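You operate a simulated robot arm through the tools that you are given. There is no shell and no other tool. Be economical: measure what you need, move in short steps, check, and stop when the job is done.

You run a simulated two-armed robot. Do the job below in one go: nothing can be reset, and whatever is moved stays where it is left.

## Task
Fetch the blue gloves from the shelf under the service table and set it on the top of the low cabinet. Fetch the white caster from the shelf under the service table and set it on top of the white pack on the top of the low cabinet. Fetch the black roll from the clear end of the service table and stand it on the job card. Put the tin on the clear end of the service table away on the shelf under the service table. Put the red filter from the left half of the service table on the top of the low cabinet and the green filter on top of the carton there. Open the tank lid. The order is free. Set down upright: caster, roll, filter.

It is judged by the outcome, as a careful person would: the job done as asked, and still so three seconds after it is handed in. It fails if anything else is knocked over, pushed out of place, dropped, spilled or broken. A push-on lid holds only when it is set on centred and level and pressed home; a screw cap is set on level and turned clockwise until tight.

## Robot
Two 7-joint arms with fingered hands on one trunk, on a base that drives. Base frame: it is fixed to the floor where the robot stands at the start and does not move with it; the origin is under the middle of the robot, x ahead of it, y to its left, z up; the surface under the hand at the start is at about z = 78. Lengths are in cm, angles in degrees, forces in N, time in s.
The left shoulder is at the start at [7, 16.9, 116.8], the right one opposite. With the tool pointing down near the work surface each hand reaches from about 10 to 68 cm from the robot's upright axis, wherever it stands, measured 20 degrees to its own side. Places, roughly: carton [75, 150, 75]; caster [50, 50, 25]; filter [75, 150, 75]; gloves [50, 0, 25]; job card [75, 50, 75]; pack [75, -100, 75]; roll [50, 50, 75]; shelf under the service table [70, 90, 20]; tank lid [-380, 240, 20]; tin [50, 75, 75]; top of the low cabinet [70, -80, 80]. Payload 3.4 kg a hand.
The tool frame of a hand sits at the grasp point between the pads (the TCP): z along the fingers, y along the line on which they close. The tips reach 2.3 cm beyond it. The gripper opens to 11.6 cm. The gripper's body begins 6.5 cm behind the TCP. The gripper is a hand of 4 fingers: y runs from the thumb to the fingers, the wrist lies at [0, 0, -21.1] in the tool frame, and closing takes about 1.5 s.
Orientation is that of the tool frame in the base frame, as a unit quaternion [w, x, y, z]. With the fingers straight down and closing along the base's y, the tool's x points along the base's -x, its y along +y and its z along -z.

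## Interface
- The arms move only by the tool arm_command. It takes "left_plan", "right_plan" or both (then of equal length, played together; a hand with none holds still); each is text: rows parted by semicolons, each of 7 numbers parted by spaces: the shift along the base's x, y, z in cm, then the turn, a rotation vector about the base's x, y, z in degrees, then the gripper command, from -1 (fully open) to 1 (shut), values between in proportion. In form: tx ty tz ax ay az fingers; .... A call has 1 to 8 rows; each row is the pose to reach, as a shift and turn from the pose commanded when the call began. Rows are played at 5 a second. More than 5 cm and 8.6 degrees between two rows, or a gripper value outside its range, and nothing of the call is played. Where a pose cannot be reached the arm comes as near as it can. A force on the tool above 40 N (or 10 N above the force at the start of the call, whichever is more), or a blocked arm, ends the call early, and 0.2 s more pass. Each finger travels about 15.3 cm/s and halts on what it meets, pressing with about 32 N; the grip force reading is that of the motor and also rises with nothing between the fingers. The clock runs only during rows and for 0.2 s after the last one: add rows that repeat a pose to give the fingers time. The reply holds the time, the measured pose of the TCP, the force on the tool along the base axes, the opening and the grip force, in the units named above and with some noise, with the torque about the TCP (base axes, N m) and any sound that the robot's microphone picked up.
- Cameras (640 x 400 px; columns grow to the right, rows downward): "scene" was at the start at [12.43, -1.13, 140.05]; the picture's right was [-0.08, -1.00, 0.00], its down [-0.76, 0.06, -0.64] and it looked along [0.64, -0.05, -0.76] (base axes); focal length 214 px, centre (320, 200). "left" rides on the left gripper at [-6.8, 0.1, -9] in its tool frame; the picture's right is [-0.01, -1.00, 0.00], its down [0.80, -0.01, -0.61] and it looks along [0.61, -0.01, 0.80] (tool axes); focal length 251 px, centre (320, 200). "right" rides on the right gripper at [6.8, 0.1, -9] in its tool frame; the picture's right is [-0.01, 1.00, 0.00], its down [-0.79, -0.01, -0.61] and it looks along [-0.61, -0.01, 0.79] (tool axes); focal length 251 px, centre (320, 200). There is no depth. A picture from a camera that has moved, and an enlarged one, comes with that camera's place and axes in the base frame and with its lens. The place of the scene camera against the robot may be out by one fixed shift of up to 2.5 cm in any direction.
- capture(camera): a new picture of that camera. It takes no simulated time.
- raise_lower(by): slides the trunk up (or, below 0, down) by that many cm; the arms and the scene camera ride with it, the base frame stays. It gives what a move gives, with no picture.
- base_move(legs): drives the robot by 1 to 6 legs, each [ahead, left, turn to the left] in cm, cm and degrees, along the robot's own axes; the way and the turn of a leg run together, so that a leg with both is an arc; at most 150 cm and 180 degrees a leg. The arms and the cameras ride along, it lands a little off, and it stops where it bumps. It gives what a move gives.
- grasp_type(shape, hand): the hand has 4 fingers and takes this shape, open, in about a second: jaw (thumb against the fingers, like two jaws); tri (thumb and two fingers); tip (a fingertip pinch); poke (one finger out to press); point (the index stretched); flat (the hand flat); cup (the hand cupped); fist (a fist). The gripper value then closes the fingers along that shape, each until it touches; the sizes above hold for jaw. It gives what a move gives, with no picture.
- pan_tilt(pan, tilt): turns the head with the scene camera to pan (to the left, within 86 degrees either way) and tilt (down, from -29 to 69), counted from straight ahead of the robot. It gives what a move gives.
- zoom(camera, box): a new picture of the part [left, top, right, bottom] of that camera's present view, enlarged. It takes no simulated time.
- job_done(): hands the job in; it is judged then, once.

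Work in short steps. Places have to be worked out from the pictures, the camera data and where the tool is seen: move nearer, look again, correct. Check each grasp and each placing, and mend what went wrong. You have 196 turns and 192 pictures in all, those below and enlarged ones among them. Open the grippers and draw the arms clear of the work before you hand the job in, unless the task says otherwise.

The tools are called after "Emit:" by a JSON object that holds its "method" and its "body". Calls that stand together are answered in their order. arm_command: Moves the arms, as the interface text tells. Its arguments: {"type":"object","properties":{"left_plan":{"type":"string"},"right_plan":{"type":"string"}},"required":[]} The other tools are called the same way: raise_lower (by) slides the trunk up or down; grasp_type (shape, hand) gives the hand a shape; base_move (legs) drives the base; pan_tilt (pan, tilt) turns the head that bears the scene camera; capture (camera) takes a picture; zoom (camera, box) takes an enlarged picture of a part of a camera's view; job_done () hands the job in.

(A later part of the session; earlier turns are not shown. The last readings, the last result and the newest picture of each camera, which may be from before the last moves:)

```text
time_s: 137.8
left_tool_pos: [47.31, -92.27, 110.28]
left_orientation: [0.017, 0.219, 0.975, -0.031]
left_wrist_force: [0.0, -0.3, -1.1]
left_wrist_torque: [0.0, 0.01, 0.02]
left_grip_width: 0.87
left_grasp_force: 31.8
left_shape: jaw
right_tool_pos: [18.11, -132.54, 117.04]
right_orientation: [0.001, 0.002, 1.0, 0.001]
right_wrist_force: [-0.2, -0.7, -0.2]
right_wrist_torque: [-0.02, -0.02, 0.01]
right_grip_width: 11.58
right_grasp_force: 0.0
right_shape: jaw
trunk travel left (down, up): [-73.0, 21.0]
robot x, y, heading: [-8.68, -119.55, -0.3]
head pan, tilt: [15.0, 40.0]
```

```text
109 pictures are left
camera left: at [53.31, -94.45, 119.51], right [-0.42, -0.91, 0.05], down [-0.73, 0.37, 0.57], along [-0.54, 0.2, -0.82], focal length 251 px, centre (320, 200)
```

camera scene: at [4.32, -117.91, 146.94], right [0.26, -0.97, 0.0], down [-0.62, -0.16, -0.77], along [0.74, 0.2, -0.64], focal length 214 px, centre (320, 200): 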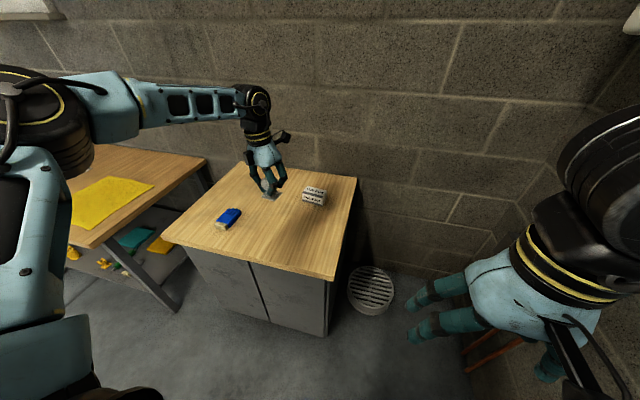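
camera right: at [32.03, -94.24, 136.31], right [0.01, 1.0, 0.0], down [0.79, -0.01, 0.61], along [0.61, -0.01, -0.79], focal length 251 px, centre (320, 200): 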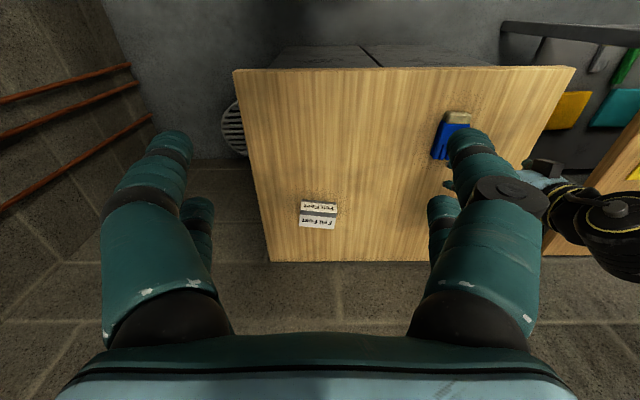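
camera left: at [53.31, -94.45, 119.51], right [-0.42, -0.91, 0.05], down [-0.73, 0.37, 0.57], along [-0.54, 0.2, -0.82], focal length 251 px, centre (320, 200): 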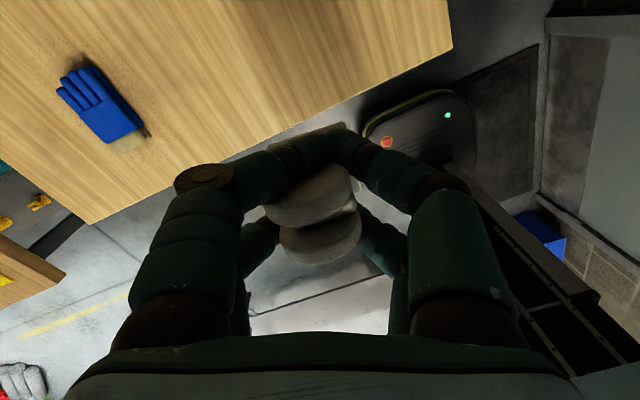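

I drive ahead 22 cm and lower the trunk 12 cm.

Emit:
{"method": "base_move", "body": {"legs": [[22, 0, 0.3]]}}

Emit:
{"method": "raise_lower", "body": {"by": -12}}

Emit:
{"method": "pan_tilt", "body": {"pan": 20, "tilt": 35}}

Emit:
{"method": "capture", "body": {"camera": "scene"}}

```text
time_s: 139.4
left_tool_pos: [69.0, -91.93, 110.45]
left_orientation: [0.017, 0.216, 0.976, -0.031]
left_wrist_force: [-0.9, -0.3, -1.3]
left_wrist_torque: [-0.02, -0.02, 0.0]
left_grip_width: 0.84
left_grasp_force: 32.2
left_shape: jaw
right_tool_pos: [39.96, -132.27, 117.1]
right_orientation: [0.001, -0.001, 1.0, 0.0]
right_wrist_force: [0.2, 0.0, -0.6]
right_wrist_torque: [-0.02, -0.04, -0.01]
right_grip_width: 11.6
right_grasp_force: 0.0
right_shape: jaw
trunk travel left (down, up): [-73.0, 21.0]
robot x, y, heading: [13.38, -119.71, 0.2]
head pan, tilt: [15.0, 40.0]
```

```text
time_s: 140.9
left_tool_pos: [69.09, -91.96, 98.26]
left_orientation: [0.016, 0.215, 0.976, -0.031]
left_wrist_force: [0.0, -0.1, -1.6]
left_wrist_torque: [0.0, 0.01, 0.01]
left_grip_width: 0.86
left_grasp_force: 32.3
left_shape: jaw
right_tool_pos: [40.12, -132.33, 105.14]
right_orientation: [0.0, -0.001, 1.0, 0.0]
right_wrist_force: [0.8, 0.0, 0.1]
right_wrist_torque: [0.0, 0.04, 0.03]
right_grip_width: 11.59
right_grasp_force: 0.2
right_shape: jaw
trunk travel left (down, up): [-61.0, 33.0]
robot x, y, heading: [13.38, -119.57, 0.2]
head pan, tilt: [15.0, 40.0]
```

```text
time_s: 141.6
left_tool_pos: [69.14, -91.98, 98.28]
left_orientation: [0.016, 0.216, 0.976, -0.031]
left_wrist_force: [-0.2, 0.1, -0.7]
left_wrist_torque: [0.01, -0.01, -0.03]
left_grip_width: 0.85
left_grasp_force: 31.8
left_shape: jaw
right_tool_pos: [40.19, -132.37, 105.11]
right_orientation: [0.001, 0.0, 1.0, 0.0]
right_wrist_force: [-0.3, -0.4, -0.6]
right_wrist_torque: [0.04, -0.04, 0.0]
right_grip_width: 11.57
right_grasp_force: 0.1
right_shape: jaw
trunk travel left (down, up): [-61.0, 33.0]
robot x, y, heading: [13.56, -119.48, -0.1]
head pan, tilt: [20.0, 35.0]
```

```text
108 pictures are left
camera scene: at [26.37, -117.06, 135.7], right [0.34, -0.94, 0.0], down [-0.54, -0.2, -0.82], along [0.77, 0.28, -0.57], focal length 214 px, centre (320, 200)
```

scene: 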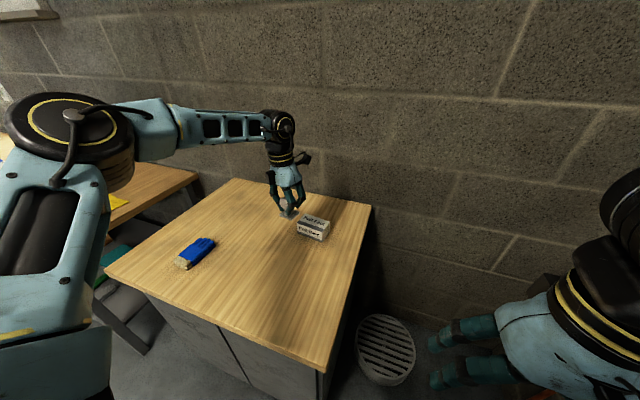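

I extend the left arm toward the pack centre, still 9 cm above it.

Emit:
{"method": "arm_command", "body": {"left_plan": "3 -1.2 0 0 0 0 1; 6 -2.4 0 0 0 0 1; 9.3 -3.5 0 0 0 0 1; 9.3 -3.5 0 0 0 0 1"}}

Emit:
{"method": "zoom", "body": {"camera": "scene", "box": [240, 140, 370, 250]}}

Emit:
{"method": "capture", "body": {"camera": "right"}}

```text
time_s: 142.6
left_tool_pos: [72.57, -93.53, 98.26]
left_orientation: [0.016, 0.216, 0.976, -0.031]
left_wrist_force: [-0.9, -0.1, -0.6]
left_wrist_torque: [0.01, -0.05, -0.03]
left_grip_width: 0.84
left_grasp_force: 32.3
left_shape: jaw
left hand out of reach, approached as far as the arm can: row 2, 3, 4
right_tool_pos: [40.27, -132.34, 105.07]
right_orientation: [0.0, -0.001, 1.0, 0.0]
right_wrist_force: [-0.2, -0.3, -0.2]
right_wrist_torque: [-0.01, -0.04, 0.02]
right_grip_width: 11.57
right_grasp_force: 0.0
right_shape: jaw
trunk travel left (down, up): [-61.0, 33.0]
robot x, y, heading: [13.6, -119.37, 0.2]
head pan, tilt: [20.0, 35.0]
```

```text
3.64 times, centred on (305, 195) of scene
camera zoom: at [26.45, -117.04, 135.69], right [0.34, -0.94, 0.0], down [-0.54, -0.2, -0.82], along [0.77, 0.28, -0.57], focal length 780 px, centre (374, 218)
```

zoom: 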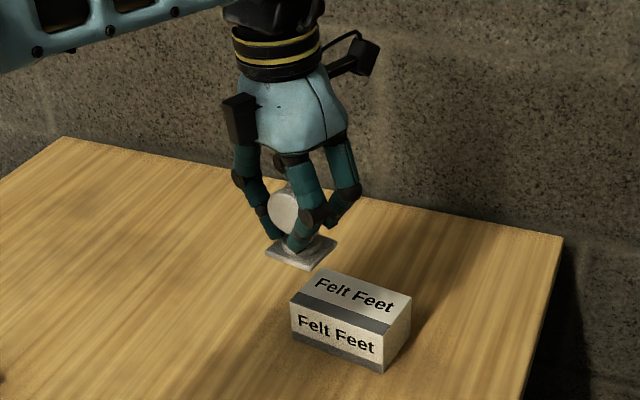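

```text
106 pictures are left
camera right: at [33.4, -132.41, 114.03], right [0.01, 1.0, 0.0], down [0.79, -0.01, 0.61], along [0.61, 0.0, -0.79], focal length 251 px, centre (320, 200)
```

right: 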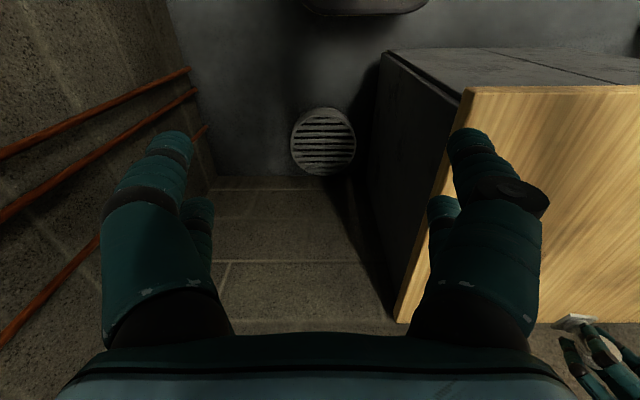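

The reach is short by about 6 cm since part of it is lateral. Turning the robot −20° puts the hand straight ahead, so I back off, shift left and turn, correcting the hand's yaw as I go.

Emit:
{"method": "base_move", "body": {"legs": [[-10, 0, 0], [0, 20, 0], [0, 0, -20]]}}

Emit:
{"method": "arm_command", "body": {"left_plan": "0 0 0 0 0 7 1; 0 0 0 0 0 14 1; 0 0 0 0 0 20 1; 0 0 0 0 0 20 1"}}

Emit:
{"method": "zoom", "body": {"camera": "scene", "box": [220, 130, 420, 270]}}

```text
time_s: 146.0
left_tool_pos: [67.77, -95.23, 98.26]
left_orientation: [0.012, 0.382, 0.924, -0.033]
left_wrist_force: [0.7, -0.3, -1.6]
left_wrist_torque: [0.01, -0.04, -0.02]
left_grip_width: 0.84
left_grasp_force: 31.9
left_shape: jaw
right_tool_pos: [24.1, -120.72, 105.21]
right_orientation: [0.0, 0.172, 0.985, 0.0]
right_wrist_force: [0.3, -0.7, -0.1]
right_wrist_torque: [0.03, 0.02, 0.0]
right_grip_width: 11.58
right_grasp_force: 0.1
right_shape: jaw
trunk travel left (down, up): [-61.0, 33.0]
robot x, y, heading: [3.3, -99.5, -19.8]
head pan, tilt: [20.0, 35.0]
```

```text
time_s: 147.0
left_tool_pos: [67.8, -95.24, 98.25]
left_orientation: [0.017, 0.216, 0.976, -0.031]
left_wrist_force: [0.1, 0.3, -1.0]
left_wrist_torque: [0.0, -0.01, 0.02]
left_grip_width: 0.83
left_grasp_force: 31.9
left_shape: jaw
right_tool_pos: [24.05, -120.67, 105.2]
right_orientation: [0.001, 0.171, 0.985, 0.0]
right_wrist_force: [0.5, -0.9, -0.9]
right_wrist_torque: [0.04, 0.01, -0.02]
right_grip_width: 11.62
right_grasp_force: 0.1
right_shape: jaw
trunk travel left (down, up): [-61.0, 33.0]
robot x, y, heading: [3.13, -99.81, -19.7]
head pan, tilt: [20.0, 35.0]
```

```text
2.86 times, centred on (320, 200) of scene
camera zoom: at [16.53, -101.77, 135.7], right [0.0, -1.0, 0.0], down [-0.57, 0.0, -0.82], along [0.82, 0.0, -0.57], focal length 613 px, centre (320, 200)
```

zoom: 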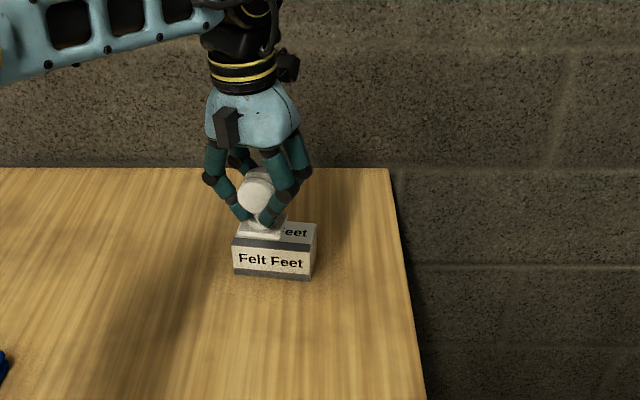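

I drive along world +x (ahead and left combined) for most of the remaining 11 cm, then check.

Emit:
{"method": "base_move", "body": {"legs": [[8.2, 2.7, -0.3]]}}

Emit:
{"method": "zoom", "body": {"camera": "scene", "box": [220, 130, 420, 270]}}

```text
time_s: 148.1
left_tool_pos: [76.32, -95.81, 98.28]
left_orientation: [0.018, 0.218, 0.975, -0.03]
left_wrist_force: [0.7, -0.4, -1.8]
left_wrist_torque: [0.0, 0.0, -0.02]
left_grip_width: 0.84
left_grasp_force: 32.5
left_shape: jaw
right_tool_pos: [32.66, -121.05, 105.13]
right_orientation: [0.001, 0.175, 0.985, -0.001]
right_wrist_force: [0.0, 0.6, -0.6]
right_wrist_torque: [-0.02, 0.01, -0.01]
right_grip_width: 11.62
right_grasp_force: 0.0
right_shape: jaw
trunk travel left (down, up): [-61.0, 33.0]
robot x, y, heading: [11.98, -99.74, -20.3]
head pan, tilt: [20.0, 35.0]
```

```text
2.86 times, centred on (320, 200) of scene
camera zoom: at [25.14, -102.11, 135.7], right [0.0, -1.0, 0.0], down [-0.57, 0.0, -0.82], along [0.82, 0.0, -0.57], focal length 613 px, centre (320, 200)
```

zoom: 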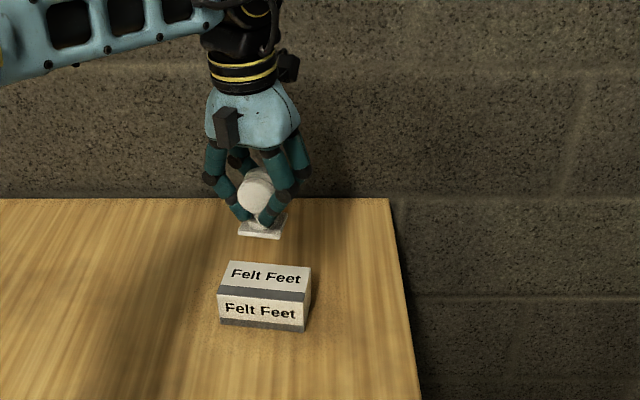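

Need about +2 cm in x. I use the base, then lower 5.

Emit:
{"method": "base_move", "body": {"legs": [[1.8, 0.9, 0.3]]}}

Emit:
{"method": "raise_lower", "body": {"by": -6}}

Emit:
{"method": "zoom", "body": {"camera": "scene", "box": [240, 160, 360, 260]}}

Emit:
{"method": "capture", "body": {"camera": "left"}}

```text
time_s: 148.9
left_tool_pos: [78.17, -95.46, 98.43]
left_orientation: [0.018, 0.215, 0.976, -0.031]
left_wrist_force: [-0.7, 0.3, -0.1]
left_wrist_torque: [0.04, -0.04, -0.01]
left_grip_width: 0.86
left_grasp_force: 32.4
left_shape: jaw
right_tool_pos: [34.52, -120.74, 105.14]
right_orientation: [0.002, 0.171, 0.985, 0.0]
right_wrist_force: [-0.4, -0.7, -0.8]
right_wrist_torque: [0.0, -0.02, -0.01]
right_grip_width: 11.59
right_grasp_force: 0.1
right_shape: jaw
trunk travel left (down, up): [-61.0, 33.0]
robot x, y, heading: [13.38, -99.32, -20.0]
head pan, tilt: [20.0, 35.0]
```

```text
time_s: 149.9
left_tool_pos: [78.32, -95.27, 92.35]
left_orientation: [0.017, 0.215, 0.976, -0.031]
left_wrist_force: [-0.1, 0.5, -0.4]
left_wrist_torque: [0.02, -0.02, 0.02]
left_grip_width: 0.83
left_grasp_force: 32.3
left_shape: jaw
right_tool_pos: [34.84, -120.76, 99.19]
right_orientation: [0.001, 0.172, 0.985, 0.001]
right_wrist_force: [-0.5, -0.2, -0.6]
right_wrist_torque: [0.03, 0.0, -0.03]
right_grip_width: 11.6
right_grasp_force: 0.1
right_shape: jaw
trunk travel left (down, up): [-55.0, 39.0]
robot x, y, heading: [13.6, -99.56, -19.8]
head pan, tilt: [20.0, 35.0]
```

```text
4.00 times, centred on (300, 210) of scene
camera zoom: at [27.08, -101.83, 129.7], right [0.0, -1.0, 0.0], down [-0.57, 0.0, -0.82], along [0.82, 0.0, -0.57], focal length 858 px, centre (400, 160)
```

zoom: 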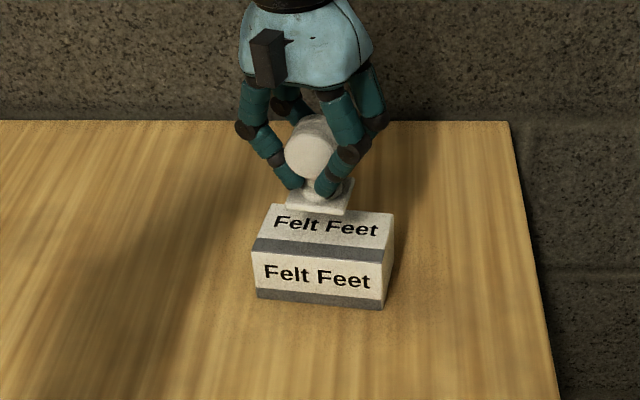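

```text
102 pictures are left
camera left: at [84.38, -97.49, 101.59], right [-0.41, -0.91, 0.05], down [-0.74, 0.37, 0.57], along [-0.54, 0.2, -0.82], focal length 251 px, centre (320, 200)
```

left: 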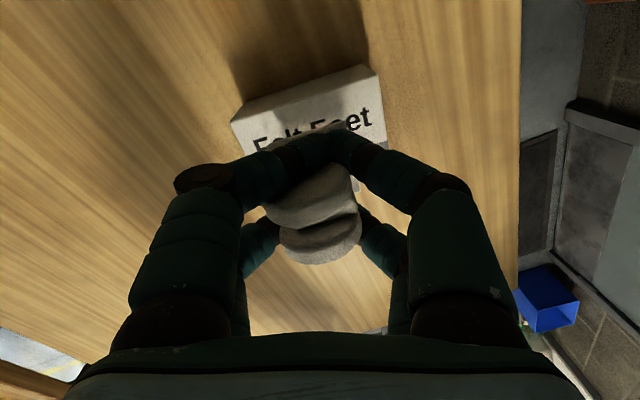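

The plate is within about half a centimetre of the pack's centre. I nudge 0.5 ahead and lower until contact.

Emit:
{"method": "base_move", "body": {"legs": [[0.5, 0.2, 0]]}}

Emit:
{"method": "raise_lower", "body": {"by": -2.5}}

Emit:
{"method": "zoom", "body": {"camera": "scene", "box": [240, 160, 360, 260]}}

Emit:
{"method": "zoom", "body": {"camera": "left", "box": [200, 40, 440, 240]}}

```text
time_s: 150.6
left_tool_pos: [78.98, -95.32, 92.39]
left_orientation: [0.018, 0.215, 0.976, -0.031]
left_wrist_force: [-0.2, -0.2, -0.5]
left_wrist_torque: [-0.01, 0.0, 0.0]
left_grip_width: 0.85
left_grasp_force: 31.6
left_shape: jaw
right_tool_pos: [35.2, -120.74, 99.17]
right_orientation: [0.001, 0.172, 0.985, -0.001]
right_wrist_force: [-0.4, -0.4, 0.4]
right_wrist_torque: [-0.01, -0.02, 0.02]
right_grip_width: 11.61
right_grasp_force: 0.0
right_shape: jaw
trunk travel left (down, up): [-55.0, 39.0]
robot x, y, heading: [14.75, -99.54, -19.7]
head pan, tilt: [20.0, 35.0]
```

```text
time_s: 151.3
left_tool_pos: [78.98, -95.28, 89.77]
left_orientation: [0.018, 0.216, 0.976, -0.031]
left_wrist_force: [-0.5, -1.0, -0.5]
left_wrist_torque: [-0.03, -0.02, 0.03]
left_grip_width: 0.81
left_grasp_force: 32.3
left_shape: jaw
right_tool_pos: [35.33, -120.69, 96.7]
right_orientation: [0.001, 0.172, 0.985, -0.001]
right_wrist_force: [0.3, 0.2, 1.1]
right_wrist_torque: [-0.01, -0.01, 0.01]
right_grip_width: 11.61
right_grasp_force: 0.1
right_shape: jaw
trunk travel left (down, up): [-52.5, 41.5]
robot x, y, heading: [14.92, -99.71, -19.9]
head pan, tilt: [20.0, 35.0]
```

```text
4.00 times, centred on (300, 210) of scene
camera zoom: at [27.66, -101.79, 127.2], right [0.0, -1.0, 0.0], down [-0.57, 0.0, -0.82], along [0.82, 0.0, -0.57], focal length 858 px, centre (400, 160)
```

zoom: 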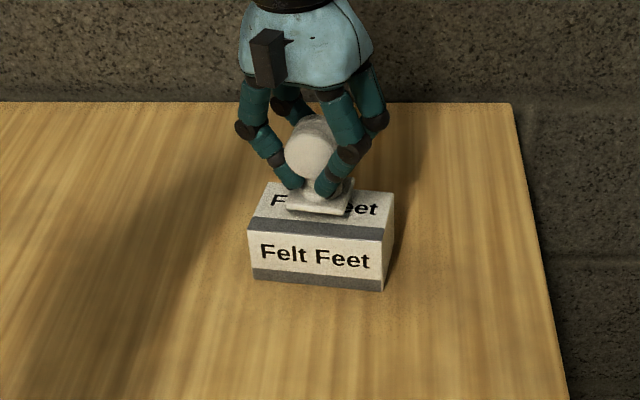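

```text
2.00 times, centred on (320, 140) of left
camera zoom: at [84.95, -97.45, 99.06], right [-0.41, -0.91, 0.05], down [-0.74, 0.37, 0.57], along [-0.54, 0.2, -0.82], focal length 503 px, centre (320, 320)
```

zoom: 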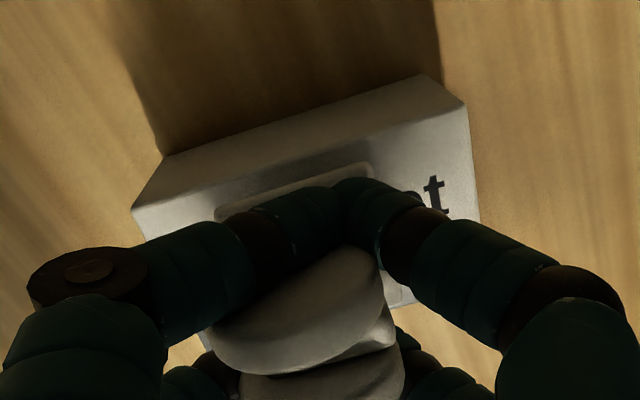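

Emit:
{"method": "raise_lower", "body": {"by": -0.8}}

Emit:
{"method": "raise_lower", "body": {"by": -0.6}}

```text
time_s: 151.9
left_tool_pos: [78.93, -95.37, 88.93]
left_orientation: [0.018, 0.216, 0.976, -0.031]
left_wrist_force: [-0.4, -0.4, -1.2]
left_wrist_torque: [-0.02, -0.02, -0.01]
left_grip_width: 0.85
left_grasp_force: 32.1
left_shape: jaw
right_tool_pos: [35.26, -120.74, 95.74]
right_orientation: [0.001, 0.172, 0.985, 0.0]
right_wrist_force: [-0.6, 0.5, 0.3]
right_wrist_torque: [0.01, -0.01, -0.03]
right_grip_width: 11.6
right_grasp_force: 0.1
right_shape: jaw
trunk travel left (down, up): [-51.7, 42.3]
robot x, y, heading: [14.38, -99.3, -19.8]
head pan, tilt: [20.0, 35.0]
```

```text
time_s: 152.5
left_tool_pos: [78.86, -95.2, 88.82]
left_orientation: [0.02, 0.215, 0.976, -0.031]
left_wrist_force: [3.9, 3.7, 18.7]
left_wrist_torque: [-0.23, -0.03, 0.1]
left_grip_width: 0.89
left_grasp_force: 32.3
left_shape: jaw
right_tool_pos: [35.11, -120.83, 95.19]
right_orientation: [0.001, 0.172, 0.985, 0.0]
right_wrist_force: [-0.3, 0.2, -0.4]
right_wrist_torque: [-0.02, -0.03, 0.01]
right_grip_width: 11.58
right_grasp_force: 0.1
right_shape: jaw
trunk travel left (down, up): [-51.1, 42.9]
robot x, y, heading: [13.94, -99.13, -19.8]
head pan, tilt: [20.0, 35.0]
```

Contact with the pack at z≈88.8. I ease slightly and open slowly.

Emit:
{"method": "raise_lower", "body": {"by": 0.3}}

Emit:
{"method": "arm_command", "body": {"left_plan": "0 0 0 0 0 0 0.8; 0 0 0 0 0 0 0.65; 0 0 0 0 0 0 0.5; 0 0 0 0 0 0 0.35; 0 0 0 0 0 0 0.2; 0 0 0 0 0 0 0; 0 0 0 0 0 0 -0.2; 0 0 0 0 0 0 -0.2"}}

Emit:
{"method": "zoom", "body": {"camera": "scene", "box": [240, 160, 360, 260]}}

```text
time_s: 153.0
left_tool_pos: [78.78, -95.35, 88.86]
left_orientation: [0.017, 0.216, 0.976, -0.03]
left_wrist_force: [1.8, 2.6, 9.5]
left_wrist_torque: [-0.14, -0.04, 0.01]
left_grip_width: 0.86
left_grasp_force: 32.1
left_shape: jaw
right_tool_pos: [35.07, -120.72, 95.58]
right_orientation: [0.002, 0.172, 0.985, 0.0]
right_wrist_force: [0.3, 0.2, 0.6]
right_wrist_torque: [-0.02, 0.01, 0.0]
right_grip_width: 11.58
right_grasp_force: 0.1
right_shape: jaw
trunk travel left (down, up): [-51.4, 42.6]
robot x, y, heading: [14.25, -99.54, -19.6]
head pan, tilt: [20.0, 35.0]
```

```text
time_s: 154.8
left_tool_pos: [78.85, -95.24, 88.66]
left_orientation: [0.018, 0.215, 0.976, -0.031]
left_wrist_force: [0.0, -0.3, -0.4]
left_wrist_torque: [-0.02, 0.03, 0.0]
left_grip_width: 6.91
left_grasp_force: 0.1
left_shape: jaw
right_tool_pos: [35.28, -120.66, 95.56]
right_orientation: [0.001, 0.172, 0.985, 0.0]
right_wrist_force: [0.1, -0.4, 0.1]
right_wrist_torque: [0.0, -0.01, 0.0]
right_grip_width: 11.61
right_grasp_force: 0.0
right_shape: jaw
trunk travel left (down, up): [-51.4, 42.6]
robot x, y, heading: [14.38, -99.88, -19.9]
head pan, tilt: [20.0, 35.0]
```

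```text
4.00 times, centred on (300, 210) of scene
camera zoom: at [27.66, -101.8, 126.1], right [0.0, -1.0, 0.0], down [-0.57, 0.0, -0.82], along [0.82, 0.0, -0.57], focal length 858 px, centre (400, 160)
```

zoom: 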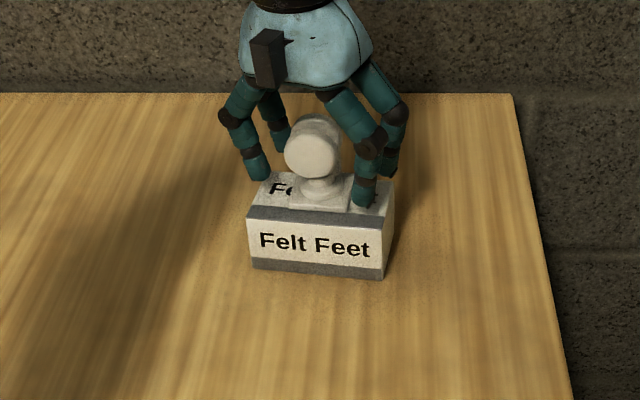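

Caster stands flat on the pack. I raise straight up 14 cm and check.

Emit:
{"method": "raise_lower", "body": {"by": 4}}

Emit:
{"method": "raise_lower", "body": {"by": 12}}

Emit:
{"method": "zoom", "body": {"camera": "scene", "box": [200, 160, 360, 280]}}

Emit:
{"method": "zoom", "body": {"camera": "left", "box": [220, 80, 420, 240]}}

```text
time_s: 155.6
left_tool_pos: [78.97, -95.34, 92.71]
left_orientation: [0.018, 0.215, 0.976, -0.031]
left_wrist_force: [0.0, -0.6, -0.5]
left_wrist_torque: [0.0, 0.0, 0.0]
left_grip_width: 6.89
left_grasp_force: 0.0
left_shape: jaw
right_tool_pos: [35.22, -120.67, 99.56]
right_orientation: [0.002, 0.172, 0.985, 0.0]
right_wrist_force: [-0.5, -0.3, 1.1]
right_wrist_torque: [0.02, 0.0, -0.01]
right_grip_width: 11.6
right_grasp_force: 0.0
right_shape: jaw
trunk travel left (down, up): [-55.4, 38.6]
robot x, y, heading: [14.4, -99.65, -19.6]
head pan, tilt: [20.0, 35.0]
```

```text
time_s: 157.1
left_tool_pos: [78.93, -95.32, 104.74]
left_orientation: [0.018, 0.215, 0.976, -0.031]
left_wrist_force: [1.1, 0.4, 0.7]
left_wrist_torque: [0.0, 0.04, -0.02]
left_grip_width: 6.9
left_grasp_force: 0.0
left_shape: jaw
right_tool_pos: [35.27, -120.71, 111.57]
right_orientation: [0.001, 0.172, 0.985, 0.0]
right_wrist_force: [0.2, -0.8, -0.3]
right_wrist_torque: [0.0, -0.05, -0.02]
right_grip_width: 11.59
right_grasp_force: 0.0
right_shape: jaw
trunk travel left (down, up): [-67.4, 26.6]
robot x, y, heading: [14.51, -99.38, -19.7]
head pan, tilt: [20.0, 35.0]
```

```text
3.33 times, centred on (280, 220) of scene
camera zoom: at [27.68, -101.81, 142.1], right [0.0, -1.0, 0.0], down [-0.57, 0.0, -0.82], along [0.82, 0.0, -0.57], focal length 715 px, centre (453, 133)
```

zoom: 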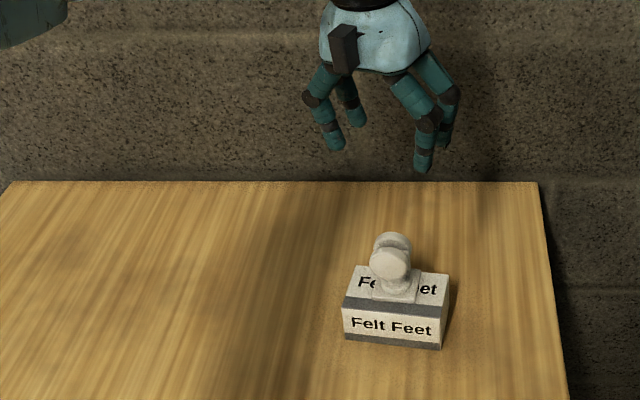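

```text
2.50 times, centred on (320, 160) of left
camera zoom: at [84.97, -97.46, 113.95], right [-0.41, -0.91, 0.05], down [-0.74, 0.37, 0.57], along [-0.54, 0.2, -0.82], focal length 629 px, centre (320, 300)
```

zoom: 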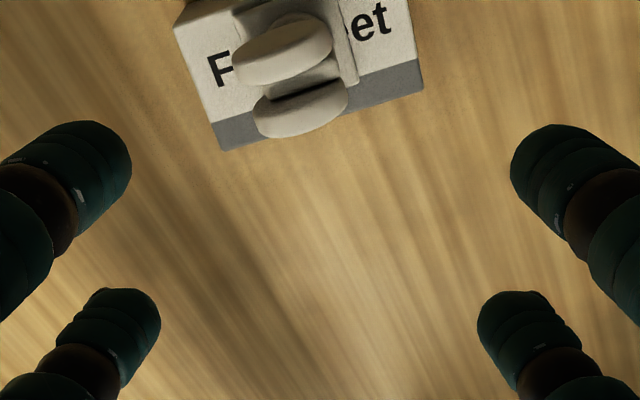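

Caster placed. Next the tin: back off, turn straight, and drive left until the left hand is over the tin.

Emit:
{"method": "base_move", "body": {"legs": [[-40, 0, 0], [0, 0, 19.8], [0, 123, 0], [8, 0, 0]]}}

Emit:
{"method": "arm_command", "body": {"left_plan": "0 0 0 0 0 3 -0.6; 0 0 0 0 0 6 -1; 0 0 0 0 0 6 -1; 0 0 0 0 0 6 -1"}}

Emit:
{"method": "capture", "body": {"camera": "left"}}

Emit:
{"method": "capture", "body": {"camera": "scene"}}

```text
time_s: 167.2
left_tool_pos: [44.13, 63.48, 104.79]
left_orientation: [0.023, 0.044, 0.998, -0.027]
left_wrist_force: [-0.2, 0.1, -0.1]
left_wrist_torque: [0.03, 0.02, 0.01]
left_grip_width: 6.91
left_grasp_force: 0.0
left_shape: jaw
right_tool_pos: [11.73, 24.5, 111.53]
right_orientation: [0.002, -0.001, 1.0, 0.0]
right_wrist_force: [1.2, 0.1, -0.6]
right_wrist_torque: [0.02, 0.02, -0.01]
right_grip_width: 11.61
right_grasp_force: 0.0
right_shape: jaw
trunk travel left (down, up): [-67.4, 26.6]
robot x, y, heading: [-14.89, 37.31, -0.1]
head pan, tilt: [20.0, 35.0]
```

```text
time_s: 168.2
left_tool_pos: [44.17, 63.36, 104.78]
left_orientation: [0.024, -0.009, 0.999, -0.026]
left_wrist_force: [0.0, -1.2, 0.0]
left_wrist_torque: [-0.01, -0.01, 0.01]
left_grip_width: 11.6
left_grasp_force: 0.1
left_shape: jaw
right_tool_pos: [11.84, 24.7, 111.66]
right_orientation: [0.001, -0.002, 1.0, 0.0]
right_wrist_force: [-1.0, 0.4, -1.0]
right_wrist_torque: [-0.02, 0.01, 0.02]
right_grip_width: 11.59
right_grasp_force: 0.1
right_shape: jaw
trunk travel left (down, up): [-67.4, 26.6]
robot x, y, heading: [-15.16, 37.49, 0.0]
head pan, tilt: [20.0, 35.0]
```

```text
96 pictures are left
camera left: at [50.56, 64.13, 114.02], right [0.03, -1.0, 0.05], down [-0.82, 0.01, 0.57], along [-0.57, -0.06, -0.82], focal length 251 px, centre (320, 200)
```

left: 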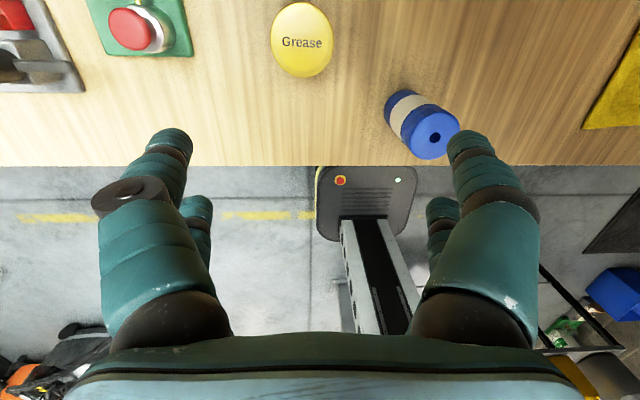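

```text
95 pictures are left
camera scene: at [-2.03, 39.94, 142.11], right [0.34, -0.94, 0.0], down [-0.54, -0.2, -0.82], along [0.77, 0.28, -0.57], focal length 214 px, centre (320, 200)
```

scene: 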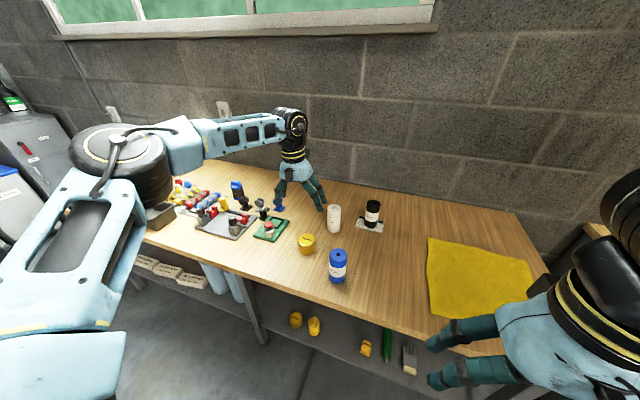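

Tin top at about [49.3,64.3], diameter ~6.5. I align with the base and lower over it to check.

Emit:
{"method": "base_move", "body": {"legs": [[5.1, 0.9, 0]]}}

Emit:
{"method": "raise_lower", "body": {"by": -14}}

Emit:
{"method": "capture", "body": {"camera": "left"}}

Emit:
{"method": "zoom", "body": {"camera": "scene", "box": [220, 160, 400, 280]}}

```text
time_s: 169.1
left_tool_pos: [49.01, 64.17, 105.01]
left_orientation: [0.026, -0.008, 0.999, -0.026]
left_wrist_force: [0.8, 0.3, 0.4]
left_wrist_torque: [0.03, -0.01, 0.01]
left_grip_width: 11.58
left_grasp_force: 0.1
left_shape: jaw
right_tool_pos: [16.62, 25.42, 111.64]
right_orientation: [0.002, -0.002, 1.0, 0.0]
right_wrist_force: [-0.4, 0.8, -0.3]
right_wrist_torque: [-0.02, -0.06, -0.02]
right_grip_width: 11.6
right_grasp_force: 0.0
right_shape: jaw
trunk travel left (down, up): [-67.4, 26.6]
robot x, y, heading: [-9.89, 38.22, -0.1]
head pan, tilt: [20.0, 35.0]
```

```text
time_s: 170.8
left_tool_pos: [49.31, 64.34, 90.78]
left_orientation: [0.023, -0.008, 0.999, -0.026]
left_wrist_force: [-0.1, 0.7, -0.4]
left_wrist_torque: [-0.03, 0.02, 0.0]
left_grip_width: 11.59
left_grasp_force: 0.1
left_shape: jaw
right_tool_pos: [16.83, 25.51, 97.56]
right_orientation: [0.001, -0.001, 1.0, -0.001]
right_wrist_force: [0.3, -0.1, -0.5]
right_wrist_torque: [0.02, -0.01, -0.01]
right_grip_width: 11.59
right_grasp_force: 0.1
right_shape: jaw
trunk travel left (down, up): [-53.4, 40.6]
robot x, y, heading: [-9.94, 38.17, -0.4]
head pan, tilt: [20.0, 35.0]
```

```text
94 pictures are left
camera left: at [55.68, 65.02, 100.0], right [0.02, -1.0, 0.05], down [-0.82, 0.01, 0.57], along [-0.57, -0.06, -0.82], focal length 251 px, centre (320, 200)
```

left: 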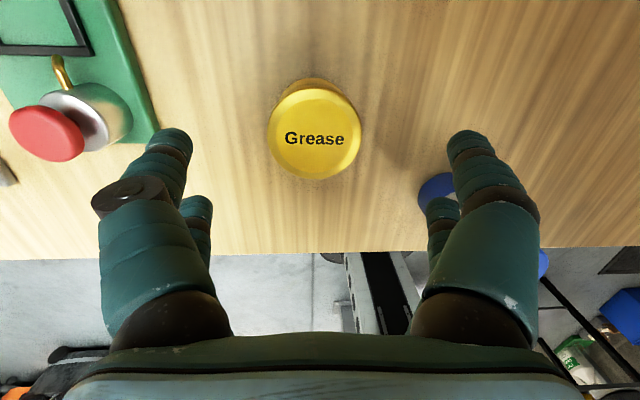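

```text
3.33 times, centred on (310, 220) of scene
camera zoom: at [3.1, 40.84, 128.1], right [0.34, -0.94, 0.0], down [-0.54, -0.2, -0.82], along [0.77, 0.28, -0.57], focal length 715 px, centre (353, 133)
```

zoom: 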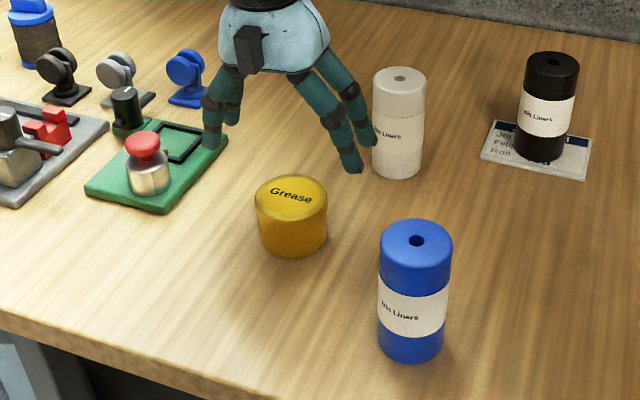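

Centred. I lower 8.7 cm to put the pads on the tin's sides and close.

Emit:
{"method": "raise_lower", "body": {"by": -8.7}}

Emit:
{"method": "arm_command", "body": {"left_plan": "0 0 0 0 0 0 -0.6; 0 0 0 0 0 0 -0.2; 0 0 0 0 0 0 0.1; 0 0 0 0 0 0 0.4; 0 0 0 0 0 0 0.7; 0 0 0 0 0 0 1; 0 0 0 0 0 0 1; 0 0 0 0 0 0 1"}}

Emit:
{"method": "raise_lower", "body": {"by": 4}}

Emit:
{"method": "zoom", "body": {"camera": "scene", "box": [220, 160, 400, 280]}}

Emit:
{"method": "capture", "body": {"camera": "left"}}

```text
time_s: 172.0
left_tool_pos: [49.33, 64.29, 82.0]
left_orientation: [0.024, -0.008, 0.999, -0.026]
left_wrist_force: [0.3, 0.3, 0.0]
left_wrist_torque: [0.01, 0.04, 0.0]
left_grip_width: 11.59
left_grasp_force: 0.2
left_shape: jaw
right_tool_pos: [16.77, 25.53, 88.84]
right_orientation: [0.001, 0.0, 1.0, 0.0]
right_wrist_force: [0.8, -0.1, 0.8]
right_wrist_torque: [0.0, -0.04, 0.02]
right_grip_width: 11.59
right_grasp_force: 0.1
right_shape: jaw
trunk travel left (down, up): [-44.7, 49.3]
robot x, y, heading: [-10.41, 38.28, 0.0]
head pan, tilt: [20.0, 35.0]
```

```text
time_s: 173.8
left_tool_pos: [49.28, 64.33, 82.09]
left_orientation: [0.024, -0.008, 0.999, -0.026]
left_wrist_force: [0.0, 1.4, 0.5]
left_wrist_torque: [-0.02, -0.01, 0.03]
left_grip_width: 4.74
left_grasp_force: 32.5
left_shape: jaw
right_tool_pos: [16.9, 25.46, 88.8]
right_orientation: [0.001, -0.001, 1.0, 0.001]
right_wrist_force: [0.3, 0.0, 0.5]
right_wrist_torque: [0.02, -0.02, -0.02]
right_grip_width: 11.62
right_grasp_force: 0.1
right_shape: jaw
trunk travel left (down, up): [-44.7, 49.3]
robot x, y, heading: [-10.21, 38.13, -0.1]
head pan, tilt: [20.0, 35.0]
```

```text
time_s: 174.6
left_tool_pos: [49.38, 64.25, 85.95]
left_orientation: [0.024, -0.007, 0.999, -0.026]
left_wrist_force: [-0.4, 0.3, -1.6]
left_wrist_torque: [-0.01, -0.03, 0.01]
left_grip_width: 4.75
left_grasp_force: 31.7
left_shape: jaw
right_tool_pos: [16.89, 25.61, 92.83]
right_orientation: [0.001, 0.0, 1.0, 0.0]
right_wrist_force: [0.5, 0.3, -0.5]
right_wrist_torque: [-0.03, 0.01, -0.02]
right_grip_width: 11.6
right_grasp_force: 0.0
right_shape: jaw
trunk travel left (down, up): [-48.7, 45.3]
robot x, y, heading: [-9.92, 38.31, -0.2]
head pan, tilt: [20.0, 35.0]
```

```text
3.33 times, centred on (310, 220) of scene
camera zoom: at [3.16, 40.85, 123.4], right [0.34, -0.94, 0.0], down [-0.54, -0.2, -0.82], along [0.77, 0.28, -0.57], focal length 715 px, centre (353, 133)
```

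zoom: 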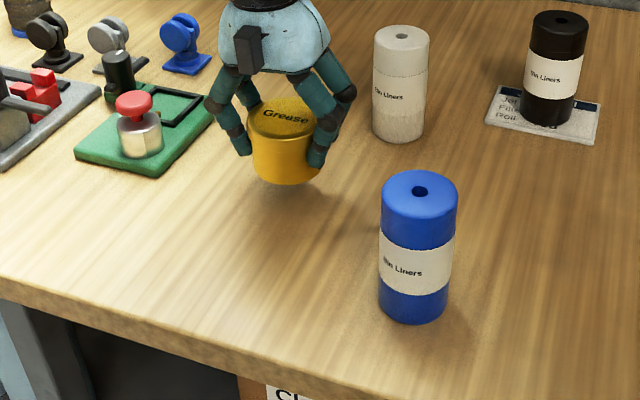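

```text
91 pictures are left
camera left: at [55.72, 65.03, 95.25], right [0.02, -1.0, 0.05], down [-0.82, 0.01, 0.57], along [-0.57, -0.06, -0.82], focal length 251 px, centre (320, 200)
```

left: 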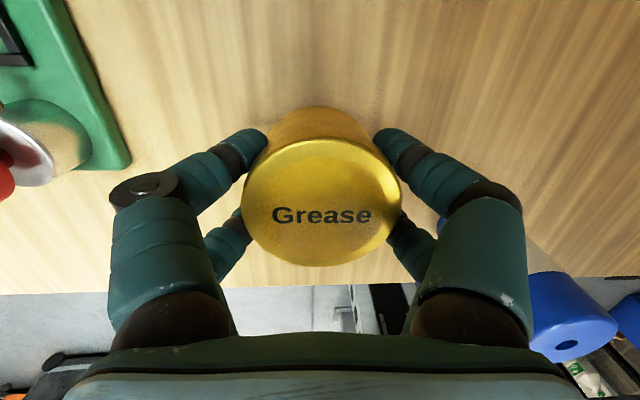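

Tin is held level. I raise, back out of the table, then lower the arm relative to the trunk and go down.

Emit:
{"method": "raise_lower", "body": {"by": 6}}

Emit:
{"method": "base_move", "body": {"legs": [[-36, 0, 0]]}}

Emit:
{"method": "arm_command", "body": {"left_plan": "-2 0 -2 0 0 0 1; -4 0 -5 0 0 0 1; -5 0 -8.5 0 0 0 1; -5 0 -12 0 0 0 1; -5 0 -12 0 0 0 1"}}

Emit:
{"method": "pan_tilt", "body": {"pan": 10, "tilt": 40}}

Emit:
{"method": "raise_lower", "body": {"by": -40}}

Emit:
{"method": "capture", "body": {"camera": "scene"}}

```text
time_s: 175.6
left_tool_pos: [49.38, 64.3, 92.03]
left_orientation: [0.024, -0.008, 0.999, -0.026]
left_wrist_force: [0.5, -0.6, -2.0]
left_wrist_torque: [-0.01, -0.01, 0.0]
left_grip_width: 4.73
left_grasp_force: 31.6
left_shape: jaw
right_tool_pos: [16.92, 25.61, 98.78]
right_orientation: [0.001, 0.0, 1.0, 0.001]
right_wrist_force: [0.2, -0.2, 0.0]
right_wrist_torque: [-0.02, -0.01, -0.01]
right_grip_width: 11.58
right_grasp_force: 0.0
right_shape: jaw
trunk travel left (down, up): [-54.7, 39.3]
robot x, y, heading: [-9.84, 38.22, -0.1]
head pan, tilt: [20.0, 35.0]
```

```text
time_s: 177.9
left_tool_pos: [13.76, 64.33, 92.01]
left_orientation: [0.024, -0.008, 0.999, -0.026]
left_wrist_force: [-0.7, 0.1, -1.1]
left_wrist_torque: [0.02, -0.01, 0.0]
left_grip_width: 4.73
left_grasp_force: 32.0
left_shape: jaw
right_tool_pos: [-18.74, 25.49, 98.8]
right_orientation: [0.001, -0.001, 1.0, -0.001]
right_wrist_force: [0.0, 0.2, -0.5]
right_wrist_torque: [0.05, 0.0, 0.02]
right_grip_width: 11.6
right_grasp_force: 0.0
right_shape: jaw
trunk travel left (down, up): [-54.7, 39.3]
robot x, y, heading: [-45.49, 38.51, 0.1]
head pan, tilt: [20.0, 35.0]
```

```text
time_s: 179.1
left_tool_pos: [8.85, 64.29, 80.11]
left_orientation: [0.024, -0.009, 0.999, -0.025]
left_wrist_force: [1.1, -0.5, -0.9]
left_wrist_torque: [0.02, -0.05, -0.01]
left_grip_width: 4.7
left_grasp_force: 31.6
left_shape: jaw
right_tool_pos: [-18.71, 25.46, 98.81]
right_orientation: [0.001, -0.001, 1.0, 0.001]
right_wrist_force: [-0.4, -0.2, -0.8]
right_wrist_torque: [0.04, -0.01, 0.02]
right_grip_width: 11.6
right_grasp_force: 0.1
right_shape: jaw
trunk travel left (down, up): [-54.7, 39.3]
robot x, y, heading: [-45.35, 38.51, 0.2]
head pan, tilt: [20.0, 35.0]
```

```text
time_s: 179.8
left_tool_pos: [8.75, 64.24, 79.95]
left_orientation: [0.024, -0.009, 0.999, -0.025]
left_wrist_force: [-0.1, 0.7, -2.8]
left_wrist_torque: [-0.04, -0.05, -0.03]
left_grip_width: 4.71
left_grasp_force: 32.3
left_shape: jaw
right_tool_pos: [-18.6, 25.52, 98.77]
right_orientation: [0.0, -0.001, 1.0, 0.0]
right_wrist_force: [0.3, -0.5, 0.3]
right_wrist_torque: [-0.02, -0.01, 0.01]
right_grip_width: 11.59
right_grasp_force: 0.0
right_shape: jaw
trunk travel left (down, up): [-54.7, 39.3]
robot x, y, heading: [-45.39, 38.36, 0.1]
head pan, tilt: [10.0, 40.0]
```

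```text
time_s: 183.7
left_tool_pos: [8.76, 64.34, 39.85]
left_orientation: [0.024, -0.009, 0.999, -0.026]
left_wrist_force: [0.2, 0.7, -2.4]
left_wrist_torque: [-0.04, -0.01, 0.0]
left_grip_width: 4.69
left_grasp_force: 31.8
left_shape: jaw
right_tool_pos: [-18.62, 25.49, 58.83]
right_orientation: [0.001, -0.001, 1.0, 0.0]
right_wrist_force: [0.2, 0.4, 0.5]
right_wrist_torque: [0.02, 0.02, 0.03]
right_grip_width: 11.6
right_grasp_force: 0.0
right_shape: jaw
trunk travel left (down, up): [-14.7, 79.3]
robot x, y, heading: [-45.74, 38.25, 0.0]
head pan, tilt: [10.0, 40.0]
```

```text
90 pictures are left
camera scene: at [-32.31, 39.28, 88.65], right [0.17, -0.98, 0.0], down [-0.63, -0.11, -0.77], along [0.75, 0.13, -0.64], focal length 214 px, centre (320, 200)
```

scene: 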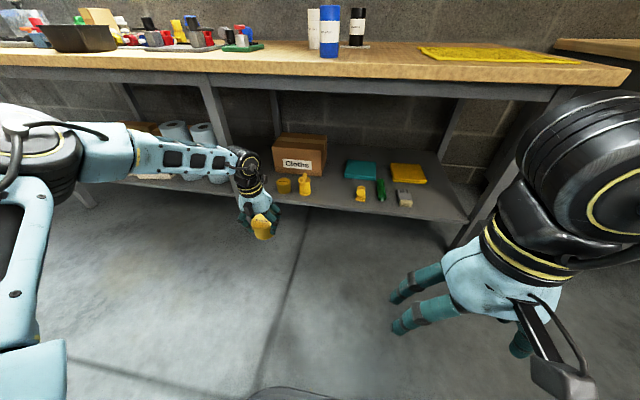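

I align the hand with the freed spot at [46,48] on the shelf and drive in.

Emit:
{"method": "base_move", "body": {"legs": [[0, -16.3, 0], [37, 0, 0]]}}

Emit:
{"method": "capture", "body": {"camera": "left"}}

Emit:
{"method": "capture", "body": {"camera": "scene"}}

```text
time_s: 187.1
left_tool_pos: [45.53, 47.93, 40.02]
left_orientation: [0.024, -0.009, 0.999, -0.026]
left_wrist_force: [0.0, -0.2, -1.3]
left_wrist_torque: [0.01, 0.01, 0.01]
left_grip_width: 4.7
left_grasp_force: 32.4
left_shape: jaw
right_tool_pos: [18.21, 9.14, 58.72]
right_orientation: [0.001, 0.0, 1.0, 0.0]
right_wrist_force: [0.6, 0.3, 0.1]
right_wrist_torque: [0.02, 0.0, -0.02]
right_grip_width: 11.62
right_grasp_force: 0.2
right_shape: jaw
trunk travel left (down, up): [-14.7, 79.3]
robot x, y, heading: [-8.75, 21.88, 0.3]
head pan, tilt: [10.0, 40.0]
```

```text
89 pictures are left
camera left: at [51.9, 48.71, 49.21], right [0.03, -1.0, 0.05], down [-0.82, 0.01, 0.57], along [-0.57, -0.06, -0.82], focal length 251 px, centre (320, 200)
```

left: 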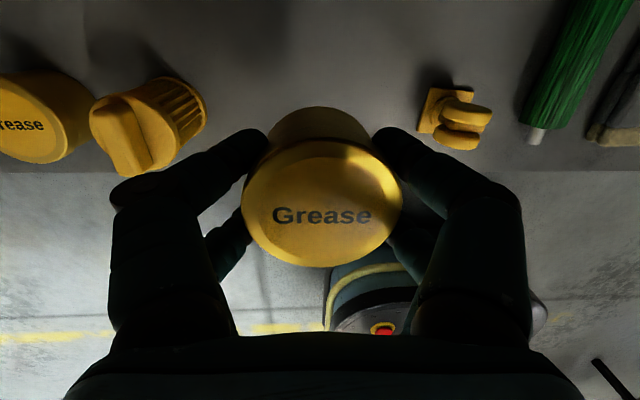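

```text
88 pictures are left
camera scene: at [4.44, 22.96, 88.64], right [0.18, -0.98, 0.0], down [-0.63, -0.11, -0.77], along [0.75, 0.13, -0.64], focal length 214 px, centre (320, 200)
```

scene: 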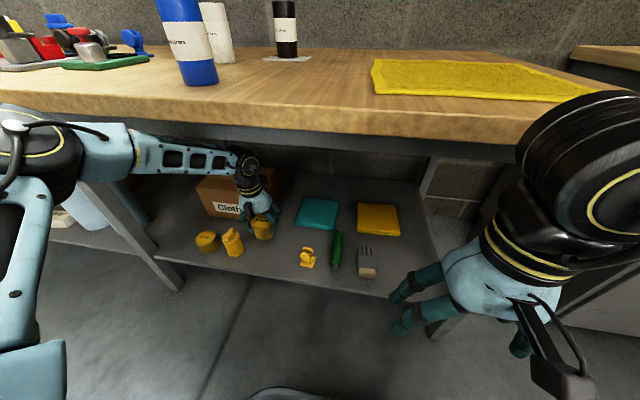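

I shift 2.5 cm right, away from the yellow filter, 1 ahead, then lower.

Emit:
{"method": "base_move", "body": {"legs": [[1, -2.5, 0]]}}

Emit:
{"method": "raise_lower", "body": {"by": -11}}

Emit:
{"method": "zoom", "body": {"camera": "scene", "box": [170, 170, 330, 280]}}

Emit:
{"method": "raise_lower", "body": {"by": -1}}

```text
time_s: 187.9
left_tool_pos: [46.31, 45.76, 39.76]
left_orientation: [0.023, -0.01, 0.999, -0.029]
left_wrist_force: [0.2, 0.1, -1.7]
left_wrist_torque: [0.0, 0.0, 0.06]
left_grip_width: 4.7
left_grasp_force: 31.8
left_shape: jaw
right_tool_pos: [19.1, 7.03, 58.79]
right_orientation: [0.002, -0.002, 1.0, -0.003]
right_wrist_force: [0.1, 0.7, -0.4]
right_wrist_torque: [0.01, 0.01, 0.0]
right_grip_width: 11.61
right_grasp_force: 0.1
right_shape: jaw
trunk travel left (down, up): [-14.7, 79.3]
robot x, y, heading: [-7.35, 19.36, 0.1]
head pan, tilt: [10.0, 40.0]
```

```text
time_s: 189.3
left_tool_pos: [46.27, 45.65, 28.85]
left_orientation: [0.021, -0.01, 0.999, -0.026]
left_wrist_force: [0.2, 0.1, -1.4]
left_wrist_torque: [-0.02, -0.02, 0.0]
left_grip_width: 4.69
left_grasp_force: 31.8
left_shape: jaw
right_tool_pos: [19.27, 6.81, 47.83]
right_orientation: [0.0, -0.002, 1.0, 0.0]
right_wrist_force: [-1.0, 0.2, 0.1]
right_wrist_torque: [0.0, 0.01, 0.02]
right_grip_width: 11.6
right_grasp_force: 0.0
right_shape: jaw
trunk travel left (down, up): [-3.7, 90.3]
robot x, y, heading: [-7.72, 19.81, 0.2]
head pan, tilt: [10.0, 40.0]
```

```text
3.64 times, centred on (250, 225) of scene
camera zoom: at [5.37, 20.49, 77.65], right [0.18, -0.98, 0.0], down [-0.63, -0.11, -0.77], along [0.75, 0.14, -0.64], focal length 780 px, centre (574, 109)
```

zoom: 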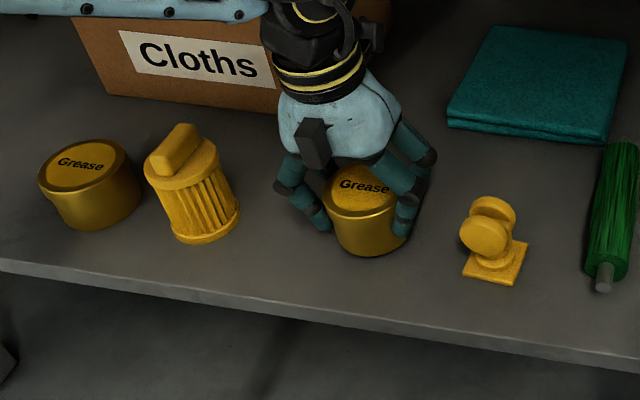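

```text
time_s: 189.9
left_tool_pos: [46.33, 45.64, 27.98]
left_orientation: [0.023, -0.01, 0.999, -0.026]
left_wrist_force: [0.9, -0.4, 6.3]
left_wrist_torque: [0.19, 0.09, -0.01]
left_grip_width: 4.7
left_grasp_force: 31.5
left_shape: jaw
right_tool_pos: [19.07, 6.72, 46.89]
right_orientation: [0.0, -0.002, 1.0, 0.0]
right_wrist_force: [0.6, 0.5, 0.6]
right_wrist_torque: [0.01, -0.02, -0.01]
right_grip_width: 11.58
right_grasp_force: 0.2
right_shape: jaw
trunk travel left (down, up): [-2.7, 91.3]
robot x, y, heading: [-7.49, 19.54, 0.5]
head pan, tilt: [10.0, 40.0]
```

Contact. I release to about 8 cm, raise and back out.

Emit:
{"method": "arm_command", "body": {"left_plan": "0 0 0 0 0 0 0.3; 0 0 0 0 0 0 0.1; 0 0 0 0 0 0 -0.1; 0 0 0 0 0 0 -0.3; 0 0 0 0 0 0 -0.4; 0 0 0 0 0 0 -0.4"}}

Emit:
{"method": "raise_lower", "body": {"by": 12}}

Emit:
{"method": "zoom", "body": {"camera": "scene", "box": [170, 170, 330, 280]}}

Emit:
{"method": "base_move", "body": {"legs": [[-34, 0, 0]]}}

```text
time_s: 191.3
left_tool_pos: [46.24, 45.65, 27.82]
left_orientation: [0.022, -0.01, 0.999, -0.026]
left_wrist_force: [-0.5, -0.1, -0.6]
left_wrist_torque: [0.03, 0.01, -0.03]
left_grip_width: 8.09
left_grasp_force: 0.0
left_shape: jaw
right_tool_pos: [19.16, 6.72, 46.81]
right_orientation: [0.001, -0.001, 1.0, 0.0]
right_wrist_force: [0.6, -0.5, 0.2]
right_wrist_torque: [0.01, 0.01, -0.02]
right_grip_width: 11.6
right_grasp_force: 0.0
right_shape: jaw
trunk travel left (down, up): [-2.7, 91.3]
robot x, y, heading: [-7.63, 19.47, 0.1]
head pan, tilt: [10.0, 40.0]
```

```text
time_s: 192.8
left_tool_pos: [46.18, 45.53, 39.6]
left_orientation: [0.021, -0.01, 0.999, -0.026]
left_wrist_force: [-0.2, -0.1, -0.8]
left_wrist_torque: [0.01, 0.01, 0.04]
left_grip_width: 8.08
left_grasp_force: 0.1
left_shape: jaw
right_tool_pos: [19.06, 6.73, 58.68]
right_orientation: [0.002, -0.002, 1.0, -0.001]
right_wrist_force: [0.6, 0.3, -0.5]
right_wrist_torque: [0.06, 0.0, 0.03]
right_grip_width: 11.6
right_grasp_force: 0.2
right_shape: jaw
trunk travel left (down, up): [-14.7, 79.3]
robot x, y, heading: [-7.86, 19.84, 0.5]
head pan, tilt: [10.0, 40.0]
```

```text
3.64 times, centred on (250, 225) of scene
camera zoom: at [5.35, 20.52, 88.57], right [0.18, -0.98, 0.0], down [-0.63, -0.11, -0.77], along [0.75, 0.14, -0.64], focal length 780 px, centre (574, 109)
```

zoom: 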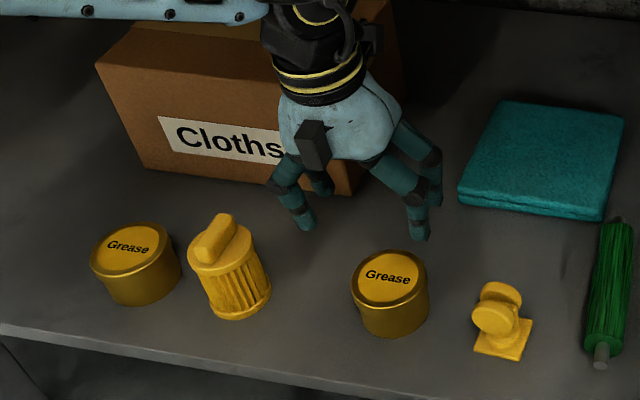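

```text
time_s: 195.0
left_tool_pos: [12.25, 45.67, 39.87]
left_orientation: [0.022, -0.011, 0.999, -0.025]
left_wrist_force: [0.5, -0.4, 0.3]
left_wrist_torque: [0.01, 0.02, 0.03]
left_grip_width: 8.08
left_grasp_force: 0.0
left_shape: jaw
right_tool_pos: [-14.97, 6.63, 58.83]
right_orientation: [0.001, -0.003, 1.0, 0.0]
right_wrist_force: [0.3, 0.5, 0.1]
right_wrist_torque: [-0.02, -0.01, -0.02]
right_grip_width: 11.61
right_grasp_force: 0.1
right_shape: jaw
trunk travel left (down, up): [-14.7, 79.3]
robot x, y, heading: [-41.91, 19.4, -0.0]
head pan, tilt: [10.0, 40.0]
```

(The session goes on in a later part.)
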